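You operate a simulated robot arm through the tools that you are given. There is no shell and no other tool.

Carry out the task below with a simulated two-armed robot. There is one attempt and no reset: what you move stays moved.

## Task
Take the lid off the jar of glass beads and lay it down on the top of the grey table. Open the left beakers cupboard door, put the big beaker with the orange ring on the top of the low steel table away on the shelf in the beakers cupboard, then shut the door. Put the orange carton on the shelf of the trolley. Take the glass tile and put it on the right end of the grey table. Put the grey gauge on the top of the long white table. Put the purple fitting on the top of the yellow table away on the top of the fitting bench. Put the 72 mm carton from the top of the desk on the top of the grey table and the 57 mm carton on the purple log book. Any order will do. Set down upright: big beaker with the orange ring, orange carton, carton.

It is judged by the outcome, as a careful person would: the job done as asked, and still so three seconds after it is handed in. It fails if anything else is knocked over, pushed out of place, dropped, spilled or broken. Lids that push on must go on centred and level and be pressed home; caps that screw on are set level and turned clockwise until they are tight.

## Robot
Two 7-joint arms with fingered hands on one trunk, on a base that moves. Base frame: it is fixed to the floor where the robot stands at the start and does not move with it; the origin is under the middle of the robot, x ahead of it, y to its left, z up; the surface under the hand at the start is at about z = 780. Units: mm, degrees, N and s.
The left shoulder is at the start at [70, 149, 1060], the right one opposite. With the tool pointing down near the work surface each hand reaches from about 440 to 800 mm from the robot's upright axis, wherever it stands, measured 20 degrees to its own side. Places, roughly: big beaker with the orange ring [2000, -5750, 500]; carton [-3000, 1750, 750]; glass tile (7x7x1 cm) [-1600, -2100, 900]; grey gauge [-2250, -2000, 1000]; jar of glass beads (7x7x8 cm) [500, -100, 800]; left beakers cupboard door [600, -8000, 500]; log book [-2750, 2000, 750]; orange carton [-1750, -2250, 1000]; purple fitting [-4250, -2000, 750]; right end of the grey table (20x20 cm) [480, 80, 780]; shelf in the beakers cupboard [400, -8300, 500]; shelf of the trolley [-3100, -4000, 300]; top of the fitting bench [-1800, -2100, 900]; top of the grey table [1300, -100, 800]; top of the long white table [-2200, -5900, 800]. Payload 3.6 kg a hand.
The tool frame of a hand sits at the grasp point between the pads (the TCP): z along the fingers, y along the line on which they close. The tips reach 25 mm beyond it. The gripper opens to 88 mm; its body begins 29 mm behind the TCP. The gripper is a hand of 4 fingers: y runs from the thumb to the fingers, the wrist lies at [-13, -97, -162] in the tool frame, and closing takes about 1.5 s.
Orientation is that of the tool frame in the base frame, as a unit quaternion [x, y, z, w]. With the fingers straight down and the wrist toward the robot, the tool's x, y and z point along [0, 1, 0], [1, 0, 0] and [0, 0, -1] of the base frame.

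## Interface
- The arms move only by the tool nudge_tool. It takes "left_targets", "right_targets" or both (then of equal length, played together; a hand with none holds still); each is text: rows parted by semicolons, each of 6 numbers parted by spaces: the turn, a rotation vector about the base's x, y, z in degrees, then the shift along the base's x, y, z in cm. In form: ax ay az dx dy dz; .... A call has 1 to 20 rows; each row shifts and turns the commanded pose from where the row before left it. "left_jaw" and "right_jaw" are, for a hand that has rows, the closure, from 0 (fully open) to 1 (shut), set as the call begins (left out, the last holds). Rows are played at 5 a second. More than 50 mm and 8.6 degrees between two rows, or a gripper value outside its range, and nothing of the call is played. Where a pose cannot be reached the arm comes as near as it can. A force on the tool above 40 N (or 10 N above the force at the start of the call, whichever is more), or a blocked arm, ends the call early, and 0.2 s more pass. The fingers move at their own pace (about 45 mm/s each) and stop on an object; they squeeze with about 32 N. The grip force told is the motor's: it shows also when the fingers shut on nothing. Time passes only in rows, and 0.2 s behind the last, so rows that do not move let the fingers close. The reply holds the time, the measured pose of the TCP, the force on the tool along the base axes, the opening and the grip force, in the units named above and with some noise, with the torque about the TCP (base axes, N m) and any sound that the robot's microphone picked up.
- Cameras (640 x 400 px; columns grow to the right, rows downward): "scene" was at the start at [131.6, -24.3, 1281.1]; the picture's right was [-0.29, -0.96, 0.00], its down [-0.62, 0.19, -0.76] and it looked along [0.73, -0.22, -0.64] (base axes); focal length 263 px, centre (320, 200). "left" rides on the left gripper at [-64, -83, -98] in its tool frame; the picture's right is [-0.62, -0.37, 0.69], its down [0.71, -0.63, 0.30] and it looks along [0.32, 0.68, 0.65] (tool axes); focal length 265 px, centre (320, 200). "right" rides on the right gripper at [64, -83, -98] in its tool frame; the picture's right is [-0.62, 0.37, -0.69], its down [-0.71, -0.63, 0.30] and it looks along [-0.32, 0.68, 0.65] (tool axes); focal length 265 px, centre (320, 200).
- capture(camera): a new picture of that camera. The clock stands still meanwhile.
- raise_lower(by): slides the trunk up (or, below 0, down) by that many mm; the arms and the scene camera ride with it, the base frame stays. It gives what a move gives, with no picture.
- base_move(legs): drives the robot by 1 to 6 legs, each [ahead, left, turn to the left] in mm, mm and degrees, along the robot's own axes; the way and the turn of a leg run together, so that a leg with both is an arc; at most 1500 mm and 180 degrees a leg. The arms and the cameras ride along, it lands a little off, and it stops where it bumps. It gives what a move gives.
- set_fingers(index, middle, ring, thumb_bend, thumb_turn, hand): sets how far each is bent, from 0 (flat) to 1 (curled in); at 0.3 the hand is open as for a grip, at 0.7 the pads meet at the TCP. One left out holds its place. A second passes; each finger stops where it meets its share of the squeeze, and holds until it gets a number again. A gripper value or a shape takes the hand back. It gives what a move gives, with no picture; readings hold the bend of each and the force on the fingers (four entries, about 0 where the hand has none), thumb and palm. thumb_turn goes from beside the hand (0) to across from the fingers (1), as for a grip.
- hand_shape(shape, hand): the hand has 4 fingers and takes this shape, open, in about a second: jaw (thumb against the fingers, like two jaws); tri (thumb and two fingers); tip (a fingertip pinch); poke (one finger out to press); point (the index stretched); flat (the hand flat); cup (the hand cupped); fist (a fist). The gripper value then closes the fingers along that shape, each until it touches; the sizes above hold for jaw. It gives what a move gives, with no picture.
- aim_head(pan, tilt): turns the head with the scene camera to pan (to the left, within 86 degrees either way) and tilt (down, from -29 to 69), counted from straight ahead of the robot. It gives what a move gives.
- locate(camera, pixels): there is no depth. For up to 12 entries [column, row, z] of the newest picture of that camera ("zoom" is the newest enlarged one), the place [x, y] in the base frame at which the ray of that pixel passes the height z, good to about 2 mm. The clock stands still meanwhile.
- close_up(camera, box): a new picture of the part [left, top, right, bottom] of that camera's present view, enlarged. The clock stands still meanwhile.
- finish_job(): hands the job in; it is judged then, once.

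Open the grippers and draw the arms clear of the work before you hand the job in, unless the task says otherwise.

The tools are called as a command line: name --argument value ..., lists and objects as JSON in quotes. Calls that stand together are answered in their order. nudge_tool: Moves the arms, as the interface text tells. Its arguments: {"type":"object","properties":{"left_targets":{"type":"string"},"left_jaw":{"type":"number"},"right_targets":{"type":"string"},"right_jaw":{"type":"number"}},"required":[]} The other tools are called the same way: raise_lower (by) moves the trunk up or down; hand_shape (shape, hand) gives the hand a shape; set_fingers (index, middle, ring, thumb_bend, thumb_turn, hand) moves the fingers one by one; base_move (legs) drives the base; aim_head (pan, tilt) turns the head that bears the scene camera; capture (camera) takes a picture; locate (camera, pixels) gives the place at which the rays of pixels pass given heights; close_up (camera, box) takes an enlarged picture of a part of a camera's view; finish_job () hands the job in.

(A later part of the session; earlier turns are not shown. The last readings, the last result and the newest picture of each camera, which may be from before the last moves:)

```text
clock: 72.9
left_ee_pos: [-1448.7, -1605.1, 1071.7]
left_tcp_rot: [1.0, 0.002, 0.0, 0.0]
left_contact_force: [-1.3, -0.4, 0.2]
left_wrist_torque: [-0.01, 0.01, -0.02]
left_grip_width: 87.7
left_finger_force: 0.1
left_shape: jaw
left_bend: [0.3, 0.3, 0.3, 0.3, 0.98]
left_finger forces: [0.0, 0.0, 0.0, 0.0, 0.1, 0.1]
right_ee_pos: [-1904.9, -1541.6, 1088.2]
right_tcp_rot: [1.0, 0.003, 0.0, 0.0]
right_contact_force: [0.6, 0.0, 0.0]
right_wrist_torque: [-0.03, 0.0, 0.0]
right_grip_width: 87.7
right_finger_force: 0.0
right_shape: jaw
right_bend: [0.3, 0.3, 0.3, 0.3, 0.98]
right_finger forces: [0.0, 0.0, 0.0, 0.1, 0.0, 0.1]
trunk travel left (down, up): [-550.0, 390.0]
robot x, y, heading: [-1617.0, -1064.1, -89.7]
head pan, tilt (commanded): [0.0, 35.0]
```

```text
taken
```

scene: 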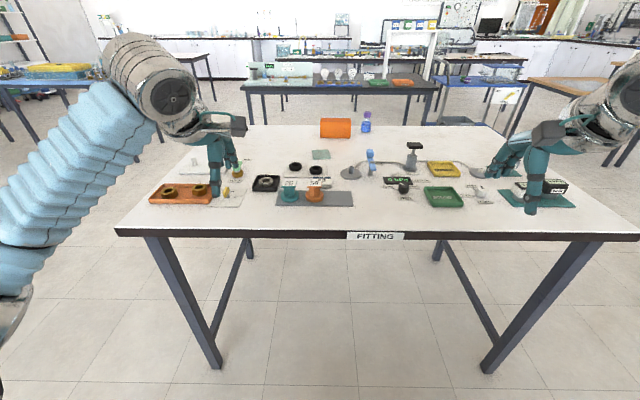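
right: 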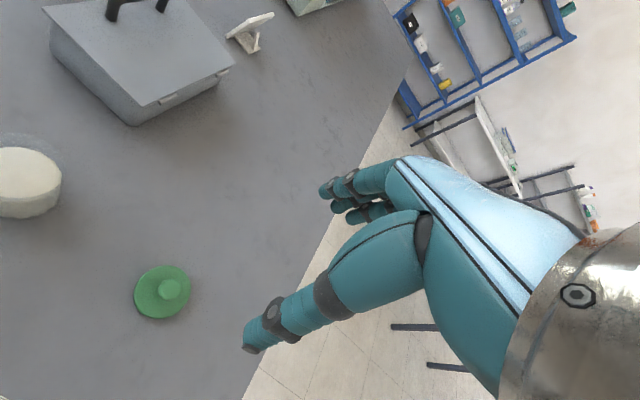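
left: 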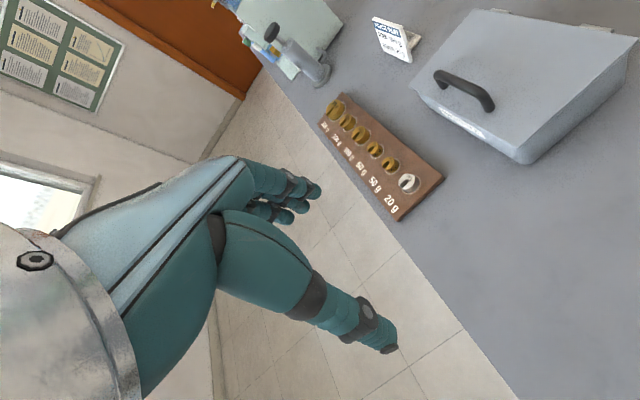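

I see the orange carton at (335,128) and perhaps the glass tile at (320,155). I zoom in.

close_up --camera "scene" --box '[220, 100, 420, 225]'

close_up --camera "scene" --box '[380, 100, 600, 237]'

close_up --camera "scene" --box '[130, 100, 330, 225]'

```text
3.20 times, centred on (320, 162) of scene
```

zoom: 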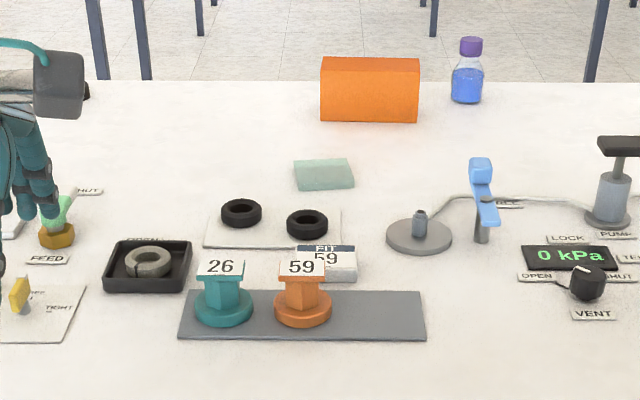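

```text
2.91 times, centred on (490, 168) of scene
```

zoom: 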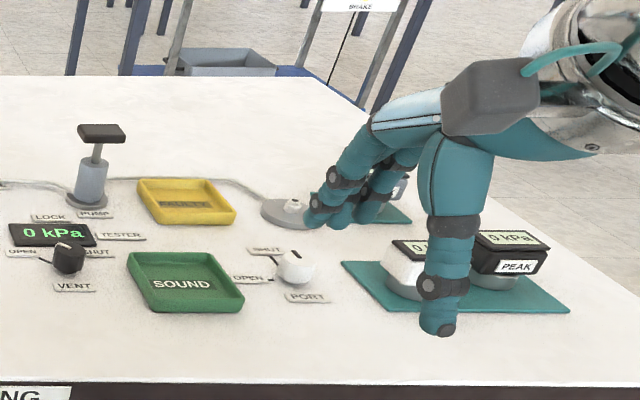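

```text
3.20 times, centred on (230, 162) of scene
```

zoom: 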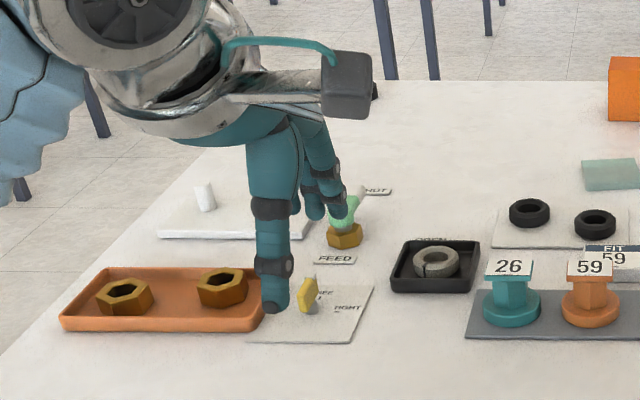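

The right hand hides the gauges on a teal mat at the right. I raise the right hand to see them.

nudge_tool --right_targets "0 0 0 0 0 4; 0 0 0 2 2 4; 0 0 0 2 2 4; 0 0 0 2 2 3"

aim_head --pan -25 --tilt 35

capture --camera "scene"

```text
clock: 73.9
left_ee_pos: [-1447.8, -1604.3, 1070.4]
left_tcp_rot: [1.0, 0.003, -0.002, 0.0]
left_contact_force: [0.2, -0.4, 0.0]
left_wrist_torque: [0.0, 0.02, 0.0]
left_grip_width: 87.5
left_finger_force: 0.0
left_shape: jaw
left_bend: [0.3, 0.3, 0.3, 0.3, 0.98]
left_finger forces: [0.0, 0.0, 0.0, 0.0, 0.0, 0.0]
right_ee_pos: [-1841.7, -1481.7, 1241.9]
right_tcp_rot: [1.0, 0.002, -0.001, -0.001]
right_contact_force: [0.3, 0.1, 0.4]
right_wrist_torque: [-0.01, 0.0, 0.02]
right_grip_width: 87.4
right_finger_force: 0.0
right_shape: jaw
right_bend: [0.3, 0.3, 0.3, 0.3, 0.98]
right_finger forces: [0.1, 0.0, 0.0, 0.1, 0.0, 0.1]
trunk travel left (down, up): [-550.0, 390.0]
robot x, y, heading: [-1618.9, -1065.2, -89.5]
head pan, tilt (commanded): [0.0, 35.0]
```

```text
clock: 74.8
left_ee_pos: [-1449.3, -1605.8, 1071.0]
left_tcp_rot: [1.0, 0.003, 0.0, -0.001]
left_contact_force: [0.0, 0.5, 0.8]
left_wrist_torque: [0.03, 0.03, -0.03]
left_grip_width: 87.9
left_finger_force: 0.0
left_shape: jaw
left_bend: [0.3, 0.3, 0.3, 0.3, 0.98]
left_finger forces: [0.0, 0.0, 0.0, 0.0, 0.0, 0.0]
right_ee_pos: [-1846.3, -1484.2, 1240.1]
right_tcp_rot: [1.0, 0.002, 0.0, 0.0]
right_contact_force: [-0.2, -0.4, 0.5]
right_wrist_torque: [-0.01, 0.0, 0.0]
right_grip_width: 87.7
right_finger_force: 0.0
right_shape: jaw
right_bend: [0.3, 0.3, 0.3, 0.3, 0.98]
right_finger forces: [0.0, 0.0, 0.1, 0.0, 0.0, 0.0]
trunk travel left (down, up): [-550.0, 390.0]
robot x, y, heading: [-1619.3, -1063.4, -89.5]
head pan, tilt (commanded): [-25.0, 35.0]
```

```text
taken
```

scene: 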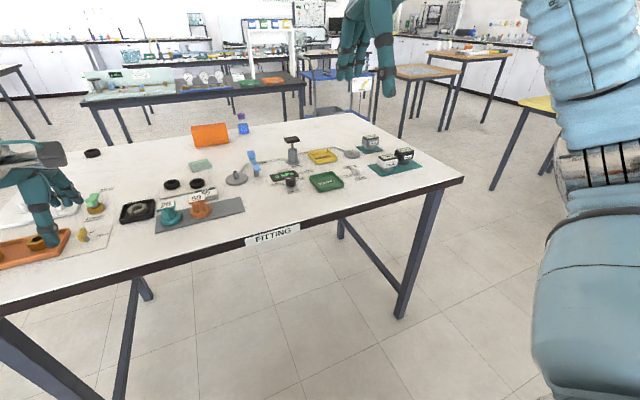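

Now the gauges are in view near (390,155) and (370,141). I zoom in on them.

close_up --camera "scene" --box '[320, 115, 480, 215]'

close_up --camera "scene" --box '[150, 105, 350, 230]'

```text
4.00 times, centred on (400, 165) of scene
```

zoom: 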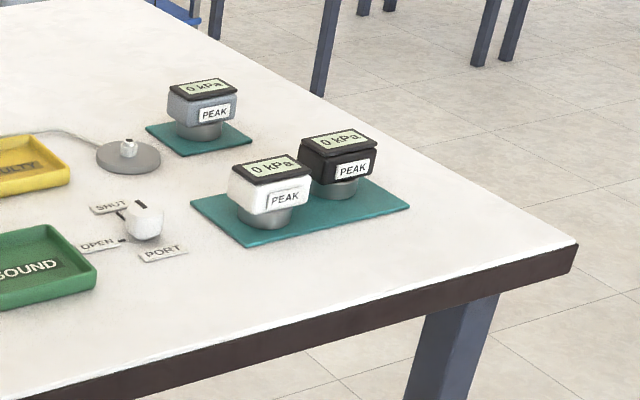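

```text
3.20 times, centred on (250, 168) of scene
```

zoom: 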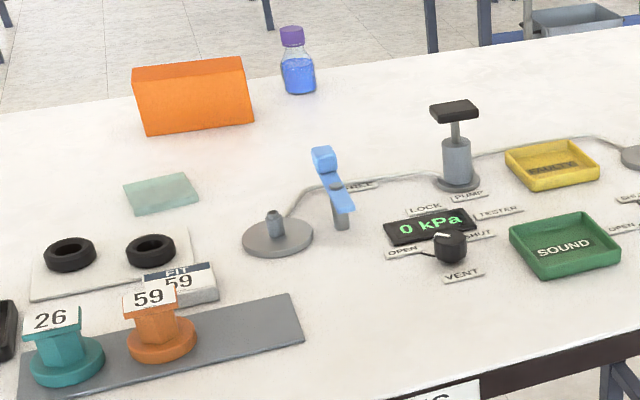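

The grey gauge stands on the small teal mat, zoom (203,115). I locate the tile, carton and gauge at candidate bench heights.

locate --camera "scene" --pixels '[[200.6, 165.3, 850], [200.6, 165.3, 830], [463, 178, 840], [210, 146, 840], [370, 149, 840], [260, 238, 840], [365, 113, 840]]'

capture --camera "left"

capture --camera "right"

```text
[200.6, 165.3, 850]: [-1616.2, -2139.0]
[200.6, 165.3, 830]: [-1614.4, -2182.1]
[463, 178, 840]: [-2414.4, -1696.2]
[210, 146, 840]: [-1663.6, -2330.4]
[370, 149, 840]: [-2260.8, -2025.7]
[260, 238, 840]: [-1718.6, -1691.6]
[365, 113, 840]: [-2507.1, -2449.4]
```

```text
taken
```

left: 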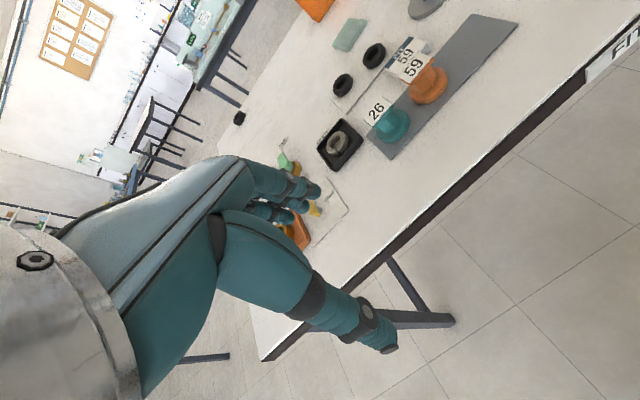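

```text
taken
```

right: 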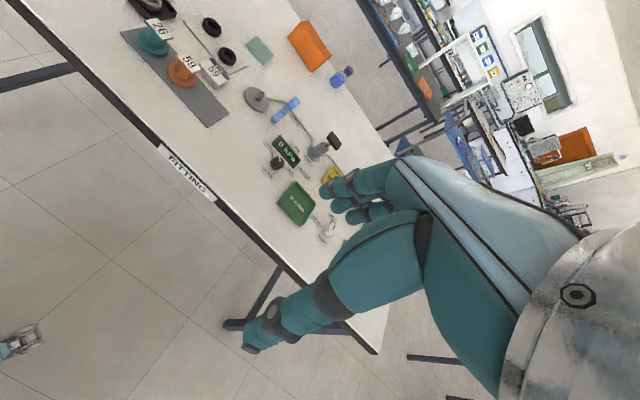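

I triangulate the tile's height: left image (349,34), right image (259,51).

locate --camera "left" --pixels '[[349, 34, 860], [349, 34, 840], [349, 34, 820], [640, 72, 840], [265, 358, 840]]'

locate --camera "right" --pixels '[[259, 51, 860], [259, 51, 840], [259, 51, 820], [375, 350, 840], [330, 290, 840]]'

```text
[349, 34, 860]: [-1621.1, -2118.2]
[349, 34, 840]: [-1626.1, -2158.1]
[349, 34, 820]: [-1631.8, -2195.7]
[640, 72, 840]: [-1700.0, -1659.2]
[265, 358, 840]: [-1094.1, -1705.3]
```

```text
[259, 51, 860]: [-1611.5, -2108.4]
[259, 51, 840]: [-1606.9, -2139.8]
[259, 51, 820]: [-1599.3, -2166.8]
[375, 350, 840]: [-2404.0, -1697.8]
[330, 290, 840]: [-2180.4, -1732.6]
```

The rays agree on about z 880 for the tile, so the bench edge is at y≈−1570. I tilt the head down to see my own base clearance.

aim_head --pan 0 --tilt 69

capture --camera "scene"

```text
clock: 75.7
left_ee_pos: [-1449.5, -1605.6, 1071.6]
left_tcp_rot: [1.0, 0.002, -0.001, 0.0]
left_contact_force: [0.1, 0.4, -0.4]
left_wrist_torque: [0.0, -0.03, -0.02]
left_grip_width: 87.4
left_finger_force: 0.1
left_shape: jaw
left_bend: [0.3, 0.3, 0.3, 0.3, 0.98]
left_finger forces: [0.0, 0.0, 0.0, 0.0, 0.0, 0.0]
right_ee_pos: [-1844.5, -1483.0, 1239.9]
right_tcp_rot: [1.0, 0.002, 0.0, 0.0]
right_contact_force: [-0.4, 0.2, 0.3]
right_wrist_torque: [-0.02, 0.02, 0.03]
right_grip_width: 87.6
right_finger_force: 0.2
right_shape: jaw
right_bend: [0.3, 0.3, 0.3, 0.3, 0.98]
right_finger forces: [0.0, 0.0, 0.0, 0.1, 0.0, 0.0]
trunk travel left (down, up): [-550.0, 390.0]
robot x, y, heading: [-1621.0, -1063.5, -89.6]
head pan, tilt (commanded): [0.0, 68.8]
```

```text
taken
```

scene: 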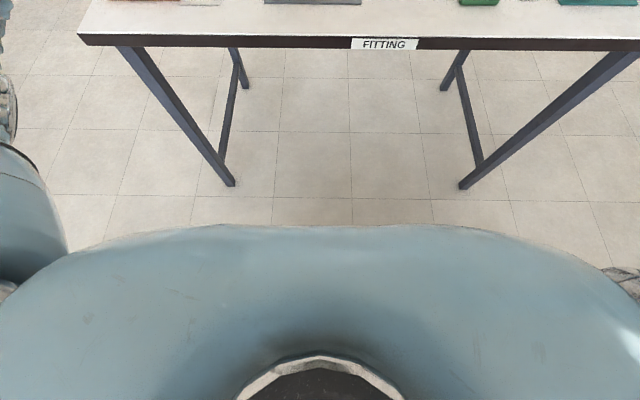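

The chest reaches about 170 mm ahead of the axis, so I can approach to within ~240 mm of the edge. I lift the left hand a little and drive 240 mm ahead.

nudge_tool --left_targets "0 0 0 0 0 3; 0 0 0 0 0 3"

base_move --legs '[[240, 0, 0]]'

aim_head --pan 0 --tilt 40

capture --camera "scene"

capture --camera "left"

```text
clock: 76.3
left_ee_pos: [-1448.4, -1607.7, 1130.1]
left_tcp_rot: [1.0, 0.003, 0.001, 0.0]
left_contact_force: [0.2, -0.8, 0.3]
left_wrist_torque: [0.01, 0.02, -0.03]
left_grip_width: 87.4
left_finger_force: 0.1
left_shape: jaw
left_bend: [0.3, 0.3, 0.3, 0.3, 0.98]
left_finger forces: [0.1, 0.1, 0.0, 0.0, 0.0, 0.1]
right_ee_pos: [-1845.4, -1483.0, 1242.0]
right_tcp_rot: [1.0, 0.002, -0.001, 0.0]
right_contact_force: [0.1, 0.6, -0.4]
right_wrist_torque: [-0.04, 0.01, 0.01]
right_grip_width: 87.8
right_finger_force: 0.0
right_shape: jaw
right_bend: [0.3, 0.3, 0.3, 0.3, 0.98]
right_finger forces: [0.0, 0.0, 0.0, 0.0, 0.0, 0.1]
trunk travel left (down, up): [-550.0, 390.0]
robot x, y, heading: [-1619.9, -1064.7, -89.5]
head pan, tilt (commanded): [0.0, 68.8]
```

```text
clock: 80.0
left_ee_pos: [-1451.7, -1850.1, 1130.1]
left_tcp_rot: [1.0, -0.001, 0.001, -0.001]
left_contact_force: [-0.8, -0.1, 0.3]
left_wrist_torque: [0.0, -0.02, 0.01]
left_grip_width: 87.9
left_finger_force: 0.1
left_shape: jaw
left_bend: [0.3, 0.3, 0.3, 0.3, 0.98]
left_finger forces: [0.0, 0.0, 0.1, 0.1, 0.1, 0.0]
right_ee_pos: [-1847.8, -1720.8, 1240.1]
right_tcp_rot: [1.0, -0.001, 0.001, 0.0]
right_contact_force: [-0.9, 0.0, 0.7]
right_wrist_torque: [0.01, -0.01, -0.01]
right_grip_width: 87.8
right_finger_force: 0.0
right_shape: jaw
right_bend: [0.3, 0.3, 0.3, 0.3, 0.98]
right_finger forces: [0.1, 0.0, 0.1, 0.0, 0.0, 0.1]
trunk travel left (down, up): [-550.0, 390.0]
robot x, y, heading: [-1619.3, -1306.5, -89.6]
head pan, tilt (commanded): [0.0, 68.8]
```

```text
clock: 80.9
left_ee_pos: [-1450.2, -1848.7, 1130.6]
left_tcp_rot: [1.0, -0.001, 0.0, -0.001]
left_contact_force: [0.7, 0.0, -1.2]
left_wrist_torque: [0.0, -0.01, 0.03]
left_grip_width: 87.9
left_finger_force: 0.1
left_shape: jaw
left_bend: [0.3, 0.3, 0.3, 0.3, 0.98]
left_finger forces: [0.0, 0.0, 0.0, 0.0, 0.0, 0.0]
right_ee_pos: [-1845.4, -1720.8, 1240.6]
right_tcp_rot: [1.0, 0.0, 0.0, 0.0]
right_contact_force: [0.4, -0.7, 1.2]
right_wrist_torque: [0.02, -0.01, 0.01]
right_grip_width: 87.6
right_finger_force: 0.0
right_shape: jaw
right_bend: [0.3, 0.3, 0.3, 0.3, 0.98]
right_finger forces: [0.0, 0.1, 0.0, 0.0, 0.0, 0.0]
trunk travel left (down, up): [-550.0, 390.0]
robot x, y, heading: [-1619.4, -1307.4, -90.1]
head pan, tilt (commanded): [0.0, 40.0]
```

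```text
taken
```

scene: 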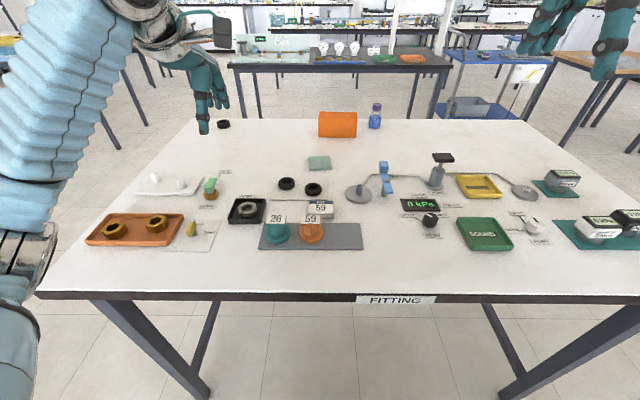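

```text
taken
```

left: 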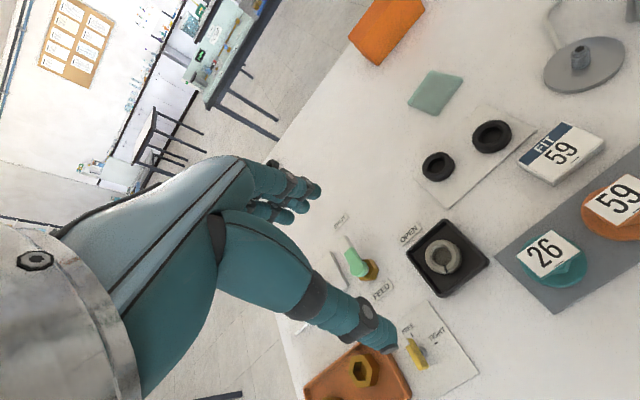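

Both views see the tile: left (435,92), scene (319,162). I triangulate height again.

locate --camera "left" --pixels '[[435, 92, 900], [435, 92, 880], [435, 92, 860]]'

close_up --camera "left" --box '[340, 30, 500, 150]'

close_up --camera "scene" --box '[260, 120, 380, 195]'

locate --camera "scene" --pixels '[[319, 162, 900], [319, 162, 880], [319, 162, 860], [36, 293, 880], [395, 295, 880]]'

```text
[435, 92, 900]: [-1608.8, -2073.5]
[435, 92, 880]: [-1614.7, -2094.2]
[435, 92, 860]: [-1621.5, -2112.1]
```

```text
3.33 times, centred on (420, 90) of left
```

zoom: 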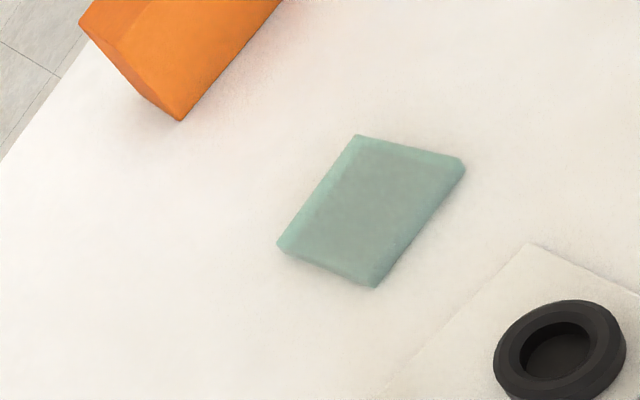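

```text
5.33 times, centred on (320, 158) of scene
```

zoom: 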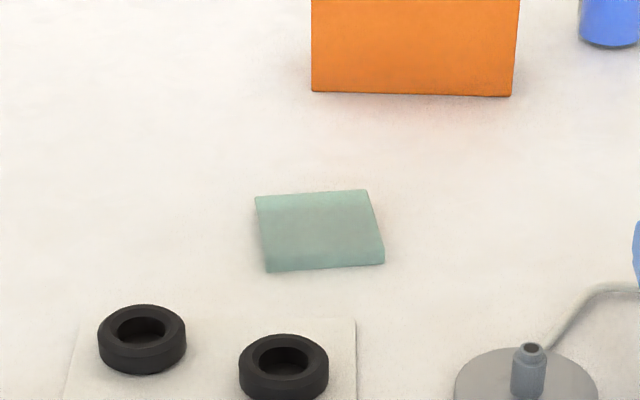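

```text
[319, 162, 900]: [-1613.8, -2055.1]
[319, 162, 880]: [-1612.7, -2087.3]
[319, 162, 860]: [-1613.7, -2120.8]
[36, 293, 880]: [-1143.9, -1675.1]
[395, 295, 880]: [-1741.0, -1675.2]
```

I locate the tile's top corners from the scene zoom for centre and orientation.

locate --camera "zoom" --pixels '[[256, 198, 875], [366, 191, 875], [383, 250, 875], [266, 259, 875], [268, 272, 865], [384, 263, 865]]'

```text
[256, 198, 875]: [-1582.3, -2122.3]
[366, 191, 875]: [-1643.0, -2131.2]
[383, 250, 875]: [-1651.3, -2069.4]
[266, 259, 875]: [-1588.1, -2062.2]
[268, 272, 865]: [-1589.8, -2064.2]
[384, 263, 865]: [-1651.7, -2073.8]
```

I cross-check with the tile corners in the left image.

locate --camera "left" --pixels '[[430.5, 70.8, 875], [463.2, 78.5, 875], [436.5, 112.5, 875], [408, 102, 875], [430.5, 70.8, 855], [463.2, 78.5, 855], [436.5, 112.5, 855], [408, 102, 855]]'

locate --camera "scene" --pixels '[[308, 157.6, 855], [328.6, 156.3, 855], [331.8, 167.4, 855], [309.9, 169.1, 855]]'

```text
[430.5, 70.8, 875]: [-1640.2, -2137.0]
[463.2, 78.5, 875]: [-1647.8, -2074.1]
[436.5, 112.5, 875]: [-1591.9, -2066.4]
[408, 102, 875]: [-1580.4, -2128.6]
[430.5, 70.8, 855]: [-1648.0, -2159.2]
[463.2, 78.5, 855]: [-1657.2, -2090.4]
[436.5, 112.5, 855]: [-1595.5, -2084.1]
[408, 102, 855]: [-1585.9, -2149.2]
```

```text
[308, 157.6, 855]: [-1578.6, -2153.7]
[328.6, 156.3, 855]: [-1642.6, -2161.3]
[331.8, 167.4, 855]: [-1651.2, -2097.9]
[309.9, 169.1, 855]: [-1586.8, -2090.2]
```

The tile's top is near z 866 with centre (−1617, −2111), turned about 6.5° counter-clockwise; the bench edge is near y −1695. I drive 90 mm ahead and 150 mm right so that the left hand reaches it.

base_move --legs '[[90, -150, 0]]'

capture --camera "left"

capture --camera "scene"

```text
clock: 83.5
left_ee_pos: [-1595.6, -1934.4, 1129.9]
left_tcp_rot: [1.0, -0.001, -0.002, 0.0]
left_contact_force: [0.1, -0.3, 0.0]
left_wrist_torque: [0.0, 0.01, 0.0]
left_grip_width: 87.7
left_finger_force: 0.1
left_shape: jaw
left_bend: [0.3, 0.3, 0.3, 0.3, 0.98]
left_finger forces: [0.0, 0.0, 0.0, 0.1, 0.0, 0.0]
right_ee_pos: [-1991.4, -1807.9, 1242.3]
right_tcp_rot: [1.0, 0.0, -0.003, 0.0]
right_contact_force: [0.4, -0.5, 0.2]
right_wrist_torque: [0.03, 0.01, 0.03]
right_grip_width: 87.9
right_finger_force: 0.1
right_shape: jaw
right_bend: [0.3, 0.3, 0.3, 0.3, 0.98]
right_finger forces: [0.0, 0.0, 0.2, 0.0, 0.0, 0.1]
trunk travel left (down, up): [-550.0, 390.0]
robot x, y, heading: [-1771.9, -1398.1, -90.0]
head pan, tilt (commanded): [0.0, 40.0]
```

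```text
taken
```

left: 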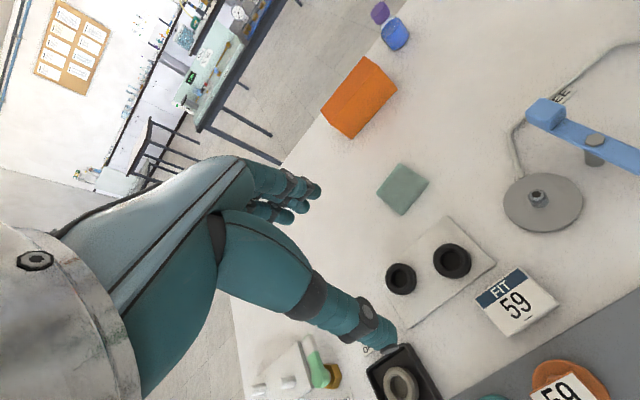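

```text
taken
```

scene: 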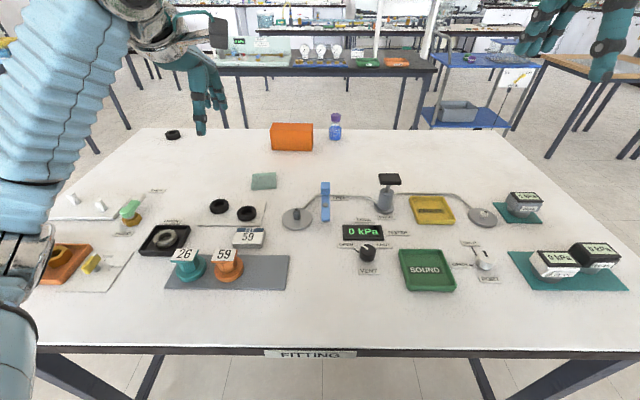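

I move the left hand over the tile, turning it 6.5° about z, and look down again.

nudge_tool --left_targets "0 0 1.3 -0.42 -3.54 0; 0 0 1.3 -0.42 -3.54 0; 0 0 1.3 -0.42 -3.54 0; 0 0 1.3 -0.42 -3.54 0; 0 0 1.3 -0.42 -3.54 0; 0 0 0 0 0 -3; 0 0 0 0 0 -3; 0 0 0 0 0 -3; 0 0 0 0 0 -3" --left_jaw 0

capture --camera "left"

capture --camera "scene"

```text
clock: 85.5
left_ee_pos: [-1620.1, -2114.7, 1009.4]
left_tcp_rot: [0.998, 0.057, 0.0, -0.002]
left_contact_force: [0.1, 0.0, 0.1]
left_wrist_torque: [0.01, 0.03, -0.01]
left_grip_width: 87.8
left_finger_force: 0.1
left_shape: jaw
left_bend: [0.3, 0.3, 0.3, 0.3, 0.98]
left_finger forces: [0.1, 0.0, 0.0, 0.1, 0.0, 0.1]
right_ee_pos: [-1991.5, -1811.9, 1240.3]
right_tcp_rot: [1.0, 0.001, -0.001, 0.0]
right_contact_force: [0.0, -0.1, -0.5]
right_wrist_torque: [0.01, 0.0, 0.01]
right_grip_width: 87.9
right_finger_force: 0.1
right_shape: jaw
right_bend: [0.3, 0.3, 0.3, 0.3, 0.98]
right_finger forces: [0.0, 0.0, 0.0, 0.0, 0.0, 0.0]
trunk travel left (down, up): [-550.0, 390.0]
robot x, y, heading: [-1772.5, -1397.4, -89.7]
head pan, tilt (commanded): [0.0, 40.0]
```

```text
taken
```

left: 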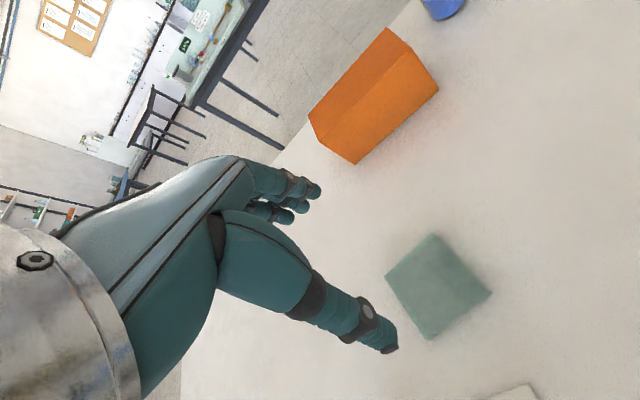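

```text
taken
```

scene: 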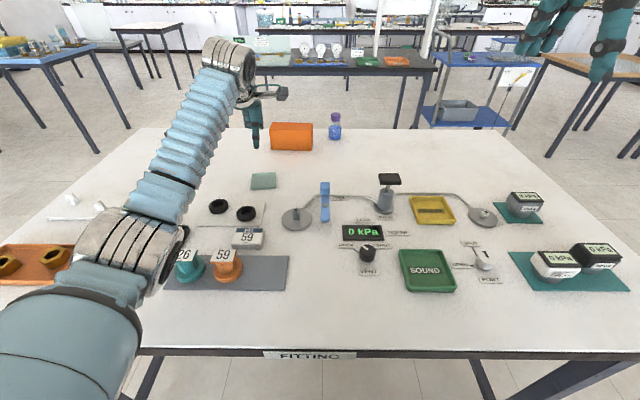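

I locate the tile's corners in the left view: (432,235), (491,292), (428,338), (386,275).

close_up --camera "left" --box '[340, 215, 520, 350]'

locate --camera "left" --pixels '[[432, 235, 866], [491, 292, 866], [428, 336, 866], [386, 275, 866], [432, 235, 855], [491, 292, 855], [428, 336, 855], [386, 275, 855]]'

locate --camera "scene" --pixels '[[263.5, 180, 866], [263.5, 180, 855], [252, 175, 866], [274.5, 173, 866], [276, 186, 866], [251, 187, 866]]'

```text
2.96 times, centred on (430, 282) of left
```

zoom: 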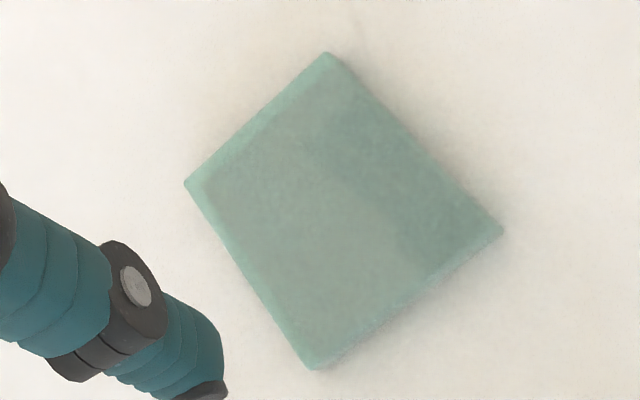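

```text
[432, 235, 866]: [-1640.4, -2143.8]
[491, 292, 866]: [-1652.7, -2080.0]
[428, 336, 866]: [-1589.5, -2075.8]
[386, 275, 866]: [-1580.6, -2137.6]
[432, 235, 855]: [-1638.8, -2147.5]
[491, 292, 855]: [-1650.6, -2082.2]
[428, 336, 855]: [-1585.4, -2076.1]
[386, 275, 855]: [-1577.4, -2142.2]
```

```text
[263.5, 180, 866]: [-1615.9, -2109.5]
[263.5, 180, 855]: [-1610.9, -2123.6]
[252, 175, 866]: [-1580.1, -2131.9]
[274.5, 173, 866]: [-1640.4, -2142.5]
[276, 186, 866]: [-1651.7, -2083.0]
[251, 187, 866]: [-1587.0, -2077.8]
```

The tile centre is (−1616, −2109) with top at z 866. I lower the left hand to ~15 mm above grasp height and check the fingers.

nudge_tool --left_targets "0 0 0 0.2 0.3 -3; 0 0 0 0 0 -3; 0 0 0 0 0 -3; 0 0 0 0 0 -1.5; 0 0 0 0 0 0" --left_jaw 0

capture --camera "left"

close_up --camera "scene" --box '[200, 120, 320, 200]'

```text
clock: 86.7
left_ee_pos: [-1618.5, -2109.9, 906.2]
left_tcp_rot: [0.998, 0.057, 0.001, 0.0]
left_contact_force: [0.3, -0.6, 0.1]
left_wrist_torque: [-0.05, 0.04, -0.03]
left_grip_width: 87.8
left_finger_force: 0.0
left_shape: jaw
left_bend: [0.3, 0.3, 0.3, 0.3, 0.98]
left_finger forces: [0.0, 0.0, 0.0, 0.0, 0.0, 0.0]
right_ee_pos: [-1994.6, -1809.6, 1240.1]
right_tcp_rot: [1.0, 0.0, 0.0, -0.001]
right_contact_force: [-0.7, -0.7, -0.1]
right_wrist_torque: [0.02, -0.01, -0.01]
right_grip_width: 87.6
right_finger_force: 0.0
right_shape: jaw
right_bend: [0.3, 0.3, 0.3, 0.3, 0.98]
right_finger forces: [0.0, 0.1, 0.1, 0.0, 0.0, 0.1]
trunk travel left (down, up): [-550.0, 390.0]
robot x, y, heading: [-1770.2, -1392.2, -89.9]
head pan, tilt (commanded): [0.0, 40.0]
```

```text
taken
```

left: 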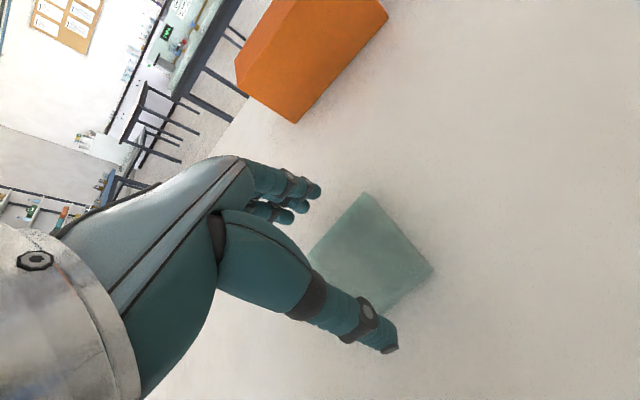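

```text
5.00 times, centred on (260, 160) of scene
```

zoom: 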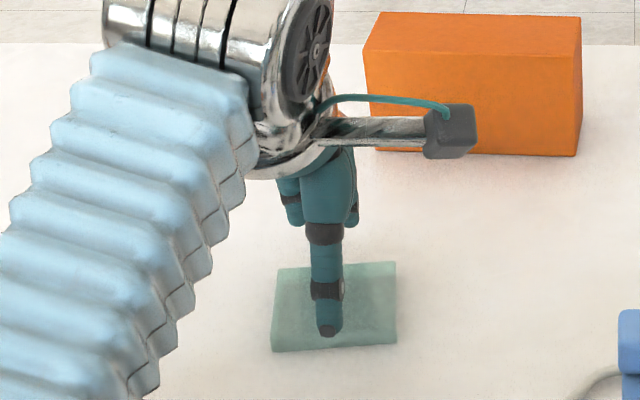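

The thumb and fingers straddle the tile. I descend the last 20 mm in small steps, watching for contact.

nudge_tool --left_targets "0 0 0 0 0 -0.6; 0 0 0 0 0 -0.5; 0 0 0 0 0 -0.4; 0 0 0 0 0 -0.3; 0 0 0 0 0 -0.2; 0 0 0 0 0 0" --left_jaw 0

capture --camera "left"

close_up --camera "scene" --box '[200, 120, 320, 200]'

```text
clock: 88.1
left_ee_pos: [-1617.6, -2110.0, 886.4]
left_tcp_rot: [0.998, 0.056, -0.001, 0.001]
left_contact_force: [0.0, -0.6, 0.3]
left_wrist_torque: [-0.07, -0.01, 0.0]
left_grip_width: 87.5
left_finger_force: 0.1
left_shape: jaw
left_bend: [0.3, 0.3, 0.3, 0.3, 0.98]
left_finger forces: [0.1, 0.6, 0.0, 0.0, 0.0, 0.0]
right_ee_pos: [-1994.2, -1808.9, 1240.7]
right_tcp_rot: [1.0, 0.0, -0.001, 0.0]
right_contact_force: [0.3, 0.1, 0.2]
right_wrist_torque: [-0.02, 0.0, -0.03]
right_grip_width: 87.7
right_finger_force: 0.0
right_shape: jaw
right_bend: [0.3, 0.3, 0.3, 0.3, 0.98]
right_finger forces: [0.0, 0.0, 0.1, 0.0, 0.0, 0.0]
trunk travel left (down, up): [-550.0, 390.0]
robot x, y, heading: [-1769.5, -1395.8, -89.8]
head pan, tilt (commanded): [0.0, 40.0]
```

```text
taken
```

left: 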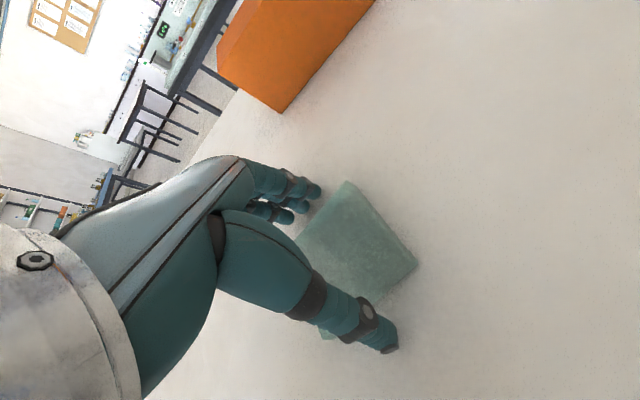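

```text
5.00 times, centred on (260, 160) of scene
```

zoom: 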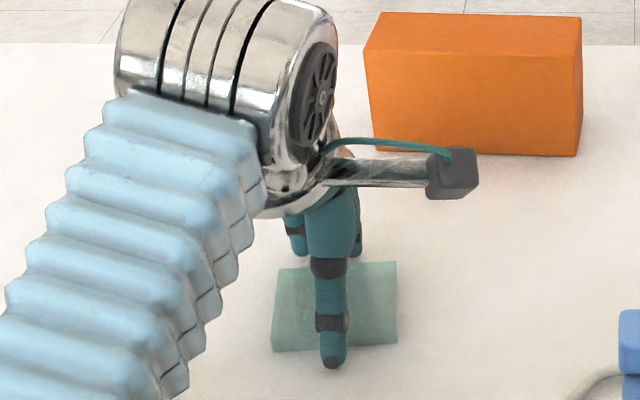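

One finger barely touches the table (0.6 N). I close the hand on the tile.

nudge_tool --left_targets "0 0 0 0 0 0; 0 0 0 0 0 0; 0 0 0 0 0 0; 0 0 0 0 0 0; 0 0 0 0 0 0; 0 0 0 0 0 0; 0 0 0 0 0 0; 0 0 0 0 0 0" --left_jaw 1

capture --camera "left"

close_up --camera "scene" --box '[200, 120, 320, 200]'

```text
clock: 89.9
left_ee_pos: [-1617.3, -2109.1, 885.5]
left_tcp_rot: [0.998, 0.057, 0.001, 0.0]
left_contact_force: [-0.1, -0.9, 2.0]
left_wrist_torque: [-0.19, -0.05, -0.02]
left_grip_width: 58.8
left_finger_force: 31.6
left_shape: jaw
left_bend: [0.27, 0.36, 0.34, 0.63, 0.99]
left_finger forces: [20.5, 8.4, 4.0, 0.1, 29.3, 0.0]
right_ee_pos: [-1994.6, -1808.5, 1240.8]
right_tcp_rot: [1.0, 0.0, -0.001, 0.001]
right_contact_force: [-0.4, 0.9, 0.4]
right_wrist_torque: [0.0, 0.0, -0.02]
right_grip_width: 87.7
right_finger_force: 0.0
right_shape: jaw
right_bend: [0.3, 0.3, 0.3, 0.3, 0.98]
right_finger forces: [0.0, 0.0, 0.0, 0.0, 0.0, 0.1]
trunk travel left (down, up): [-550.0, 390.0]
robot x, y, heading: [-1771.0, -1396.1, -89.8]
head pan, tilt (commanded): [0.0, 40.0]
```

```text
taken
```

left: 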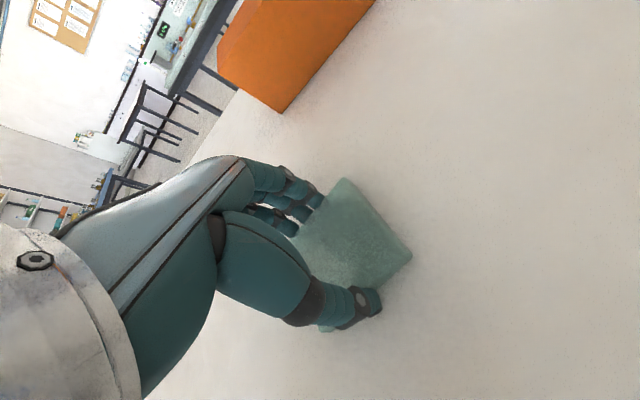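

```text
5.00 times, centred on (260, 160) of scene
```

zoom: 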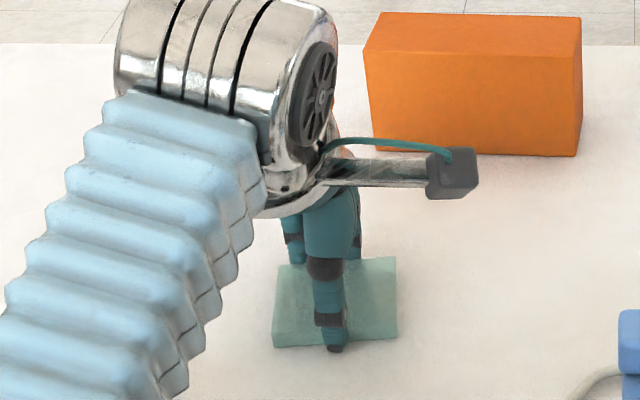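

The tile is gripped at 31.6 N. I lift it slowly by 5 cm and check.

nudge_tool --left_targets "0 0 0 0 0 0.5; 0 0 0 0 0 1; 0 0 0 0 0 1.5; 0 0 0 0 0 2; 0 0 0 0 0 0" --left_jaw 1

capture --camera "left"

close_up --camera "scene" --box '[200, 120, 320, 200]'

```text
clock: 91.1
left_ee_pos: [-1616.9, -2109.6, 936.9]
left_tcp_rot: [0.998, 0.056, -0.001, -0.001]
left_contact_force: [1.1, 0.1, -0.8]
left_wrist_torque: [0.0, -0.01, 0.01]
left_grip_width: 58.6
left_finger_force: 31.7
left_shape: jaw
left_bend: [0.27, 0.36, 0.34, 0.63, 0.99]
left_finger forces: [20.2, 6.3, 4.0, 0.1, 30.3, 0.0]
right_ee_pos: [-1995.3, -1809.9, 1240.8]
right_tcp_rot: [1.0, 0.0, -0.001, 0.001]
right_contact_force: [0.0, -0.5, -0.1]
right_wrist_torque: [-0.02, 0.0, -0.03]
right_grip_width: 87.6
right_finger_force: 0.1
right_shape: jaw
right_bend: [0.3, 0.3, 0.3, 0.3, 0.98]
right_finger forces: [0.1, 0.1, 0.0, 0.1, 0.0, 0.0]
trunk travel left (down, up): [-550.0, 390.0]
robot x, y, heading: [-1772.2, -1398.2, -89.9]
head pan, tilt (commanded): [0.0, 40.0]
```

```text
taken
```

left: 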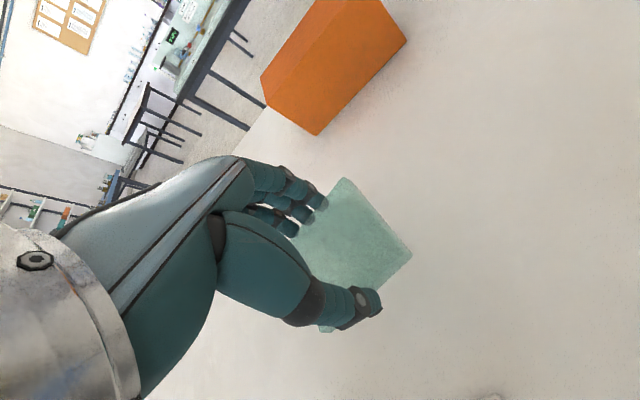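

```text
5.00 times, centred on (260, 160) of scene
```

zoom: 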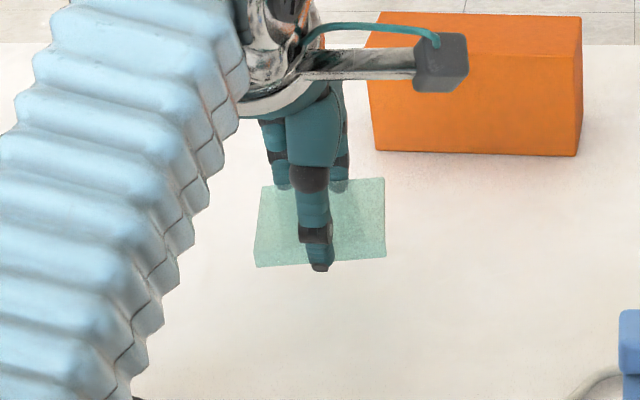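

The tile is held firmly and level. I raise it to z≈1130 and draw it back toward the body for carrying.

nudge_tool --left_targets "0 0 0 0 0 4; 0 0 0 0 0 4; 0 0 0 0 0 4; 0 0 0 0 0 4; 0 0 0 0 2 3; 0 0 0 0 4 0; 0 0 0 0 4 0; 0 0 0 0 4 0; 0 0 0 0 4 0" --left_jaw 1

capture --camera "left"

```text
clock: 93.1
left_ee_pos: [-1617.9, -1928.8, 1125.6]
left_tcp_rot: [0.998, 0.057, 0.002, 0.0]
left_contact_force: [0.0, 0.7, -0.8]
left_wrist_torque: [-0.01, -0.03, 0.01]
left_grip_width: 57.9
left_finger_force: 32.2
left_shape: jaw
left_bend: [0.27, 0.37, 0.34, 0.63, 0.99]
left_finger forces: [19.6, 6.0, 4.0, 0.0, 29.8, 0.1]
right_ee_pos: [-1996.3, -1807.9, 1240.7]
right_tcp_rot: [1.0, -0.001, 0.0, 0.001]
right_contact_force: [-0.5, 0.5, -0.3]
right_wrist_torque: [-0.05, -0.01, 0.0]
right_grip_width: 87.6
right_finger_force: 0.0
right_shape: jaw
right_bend: [0.3, 0.3, 0.3, 0.3, 0.98]
right_finger forces: [0.0, 0.0, 0.0, 0.0, 0.0, 0.1]
trunk travel left (down, up): [-550.0, 390.0]
robot x, y, heading: [-1771.8, -1395.5, -90.1]
head pan, tilt (commanded): [0.0, 40.0]
```

```text
taken
```

left: 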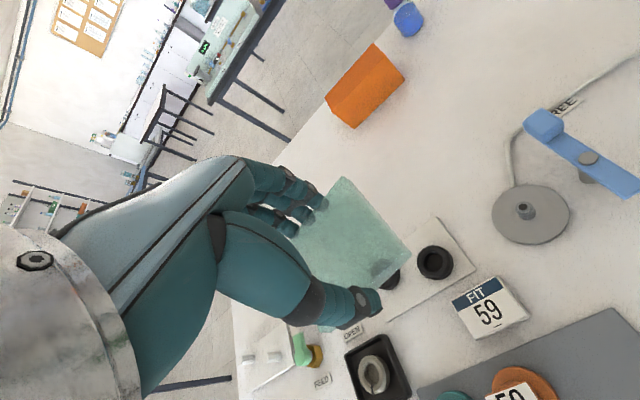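

Tile secure at (−1618,−1929,1126). I back off, sidestep to the open floor east of the white table, and turn around toward the desk side.

base_move --legs '[[-400, 0, 0], [0, 1150, 0], [0, 0, 180]]'

aim_head --pan 30 --tilt 20

capture --camera "scene"

```text
clock: 132.7
left_ee_pos: [-763.4, -453.8, 1124.9]
left_tcp_rot: [-0.049, 0.999, -0.001, 0.0]
left_contact_force: [0.2, -0.4, -0.8]
left_wrist_torque: [0.0, 0.01, 0.0]
left_grip_width: 57.8
left_finger_force: 32.5
left_shape: jaw
left_bend: [0.27, 0.37, 0.34, 0.64, 0.99]
left_finger forces: [19.6, 5.9, 4.0, 0.0, 29.5, 0.1]
right_ee_pos: [-388.1, -578.1, 1239.7]
right_tcp_rot: [0.008, 1.0, 0.0, 0.0]
right_contact_force: [-0.6, 0.0, 0.4]
right_wrist_torque: [0.04, 0.01, -0.02]
right_grip_width: 87.5
right_finger_force: 0.0
right_shape: jaw
right_bend: [0.3, 0.3, 0.3, 0.3, 0.98]
right_finger forces: [0.0, 0.0, 0.1, 0.1, 0.1, 0.0]
trunk travel left (down, up): [-550.0, 390.0]
robot x, y, heading: [-617.9, -985.6, 89.1]
head pan, tilt (commanded): [0.0, 40.0]
```

```text
clock: 133.7
left_ee_pos: [-764.9, -455.5, 1123.9]
left_tcp_rot: [-0.048, 0.999, -0.001, 0.0]
left_contact_force: [0.0, 0.1, -0.7]
left_wrist_torque: [-0.01, -0.01, 0.0]
left_grip_width: 57.5
left_finger_force: 32.0
left_shape: jaw
left_bend: [0.27, 0.37, 0.34, 0.64, 0.99]
left_finger forces: [19.6, 5.9, 3.9, 0.0, 29.5, 0.0]
right_ee_pos: [-389.2, -580.2, 1240.9]
right_tcp_rot: [0.008, 1.0, 0.0, 0.0]
right_contact_force: [-0.7, 0.3, 0.7]
right_wrist_torque: [-0.01, 0.03, -0.03]
right_grip_width: 87.5
right_finger_force: 0.0
right_shape: jaw
right_bend: [0.3, 0.3, 0.3, 0.3, 0.98]
right_finger forces: [0.0, 0.0, 0.1, 0.0, 0.1, 0.1]
trunk travel left (down, up): [-550.0, 390.0]
robot x, y, heading: [-620.9, -990.8, 89.1]
head pan, tilt (commanded): [30.0, 20.0]
```

```text
taken
```

scene: 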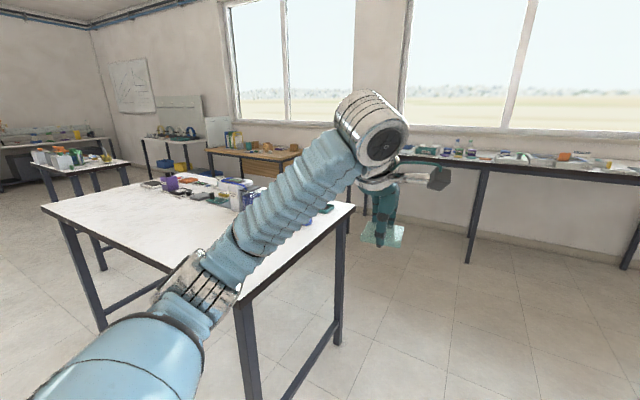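

The grey table is near, so I'll set the tile down first. I turn to face +x, step left and drive up to the grey table.

base_move --legs '[[0, 0, -89.1], [0, 880, 0], [580, 0, 0]]'

aim_head --pan 0 --tilt 45

capture --camera "scene"

capture --camera "left"

```text
clock: 162.8
left_ee_pos: [511.5, 30.3, 1123.9]
left_tcp_rot: [0.675, 0.738, 0.0, -0.001]
left_contact_force: [0.1, -0.3, -1.8]
left_wrist_torque: [-0.01, -0.03, -0.03]
left_grip_width: 57.7
left_finger_force: 31.8
left_shape: jaw
left_bend: [0.27, 0.37, 0.34, 0.64, 0.99]
left_finger forces: [19.5, 5.8, 4.0, 0.1, 29.3, 0.0]
right_ee_pos: [383.6, -345.4, 1241.0]
right_tcp_rot: [0.715, 0.699, -0.001, 0.001]
right_contact_force: [1.1, 0.0, 0.2]
right_wrist_torque: [0.02, -0.02, 0.0]
right_grip_width: 87.4
right_finger_force: 0.1
right_shape: jaw
right_bend: [0.3, 0.3, 0.3, 0.3, 0.98]
right_finger forces: [0.1, 0.1, 0.0, 0.1, 0.1, 0.0]
trunk travel left (down, up): [-550.0, 390.0]
robot x, y, heading: [-23.4, -112.4, -1.0]
head pan, tilt (commanded): [30.0, 20.0]
```

```text
clock: 163.7
left_ee_pos: [512.2, 28.8, 1124.2]
left_tcp_rot: [0.675, 0.738, -0.002, -0.001]
left_contact_force: [-0.4, -0.2, -1.1]
left_wrist_torque: [-0.01, 0.04, 0.01]
left_grip_width: 57.6
left_finger_force: 31.7
left_shape: jaw
left_bend: [0.27, 0.37, 0.34, 0.64, 0.99]
left_finger forces: [19.6, 6.0, 4.0, 0.0, 29.3, 0.0]
right_ee_pos: [383.1, -345.5, 1240.1]
right_tcp_rot: [0.716, 0.698, -0.001, 0.0]
right_contact_force: [-1.1, 0.1, -0.4]
right_wrist_torque: [0.02, -0.02, 0.01]
right_grip_width: 87.8
right_finger_force: 0.0
right_shape: jaw
right_bend: [0.3, 0.3, 0.3, 0.3, 0.98]
right_finger forces: [0.0, 0.1, 0.1, 0.0, 0.0, 0.0]
trunk travel left (down, up): [-550.0, 390.0]
robot x, y, heading: [-21.9, -111.7, -1.3]
head pan, tilt (commanded): [0.0, 45.0]
```

```text
taken
```

scene: 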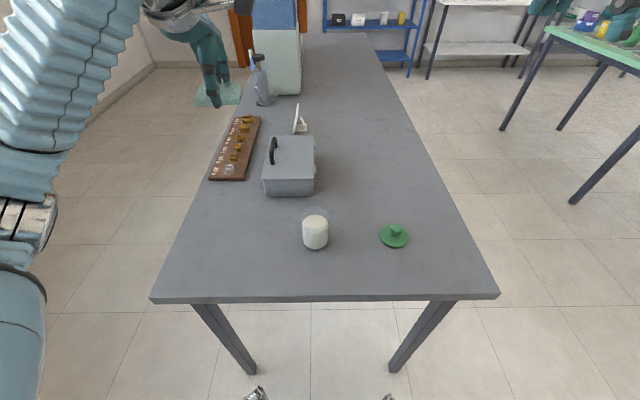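

```text
taken
```

left: 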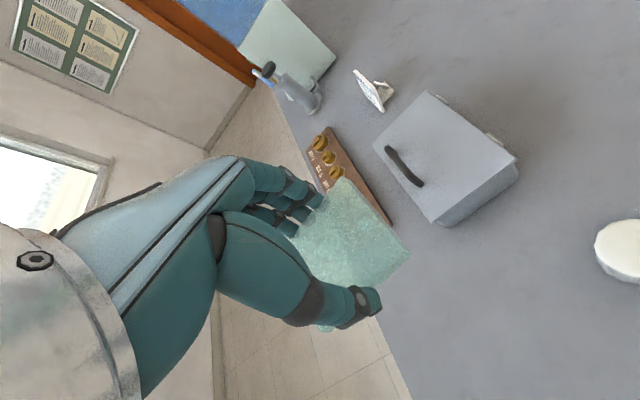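

I locate nearby obstacles and the table corner around the tile's target (480, 80).

locate --camera "scene" --pixels '[[152, 299, 780], [209, 180, 780], [246, 180, 780], [268, 196, 780], [314, 194, 780], [315, 248, 780], [498, 296, 780], [242, 225, 780]]'

```text
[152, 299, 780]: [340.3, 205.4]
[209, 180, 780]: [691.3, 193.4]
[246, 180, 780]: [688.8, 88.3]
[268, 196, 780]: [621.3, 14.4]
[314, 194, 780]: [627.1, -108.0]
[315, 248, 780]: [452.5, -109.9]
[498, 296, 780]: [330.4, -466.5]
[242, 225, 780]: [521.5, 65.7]
```

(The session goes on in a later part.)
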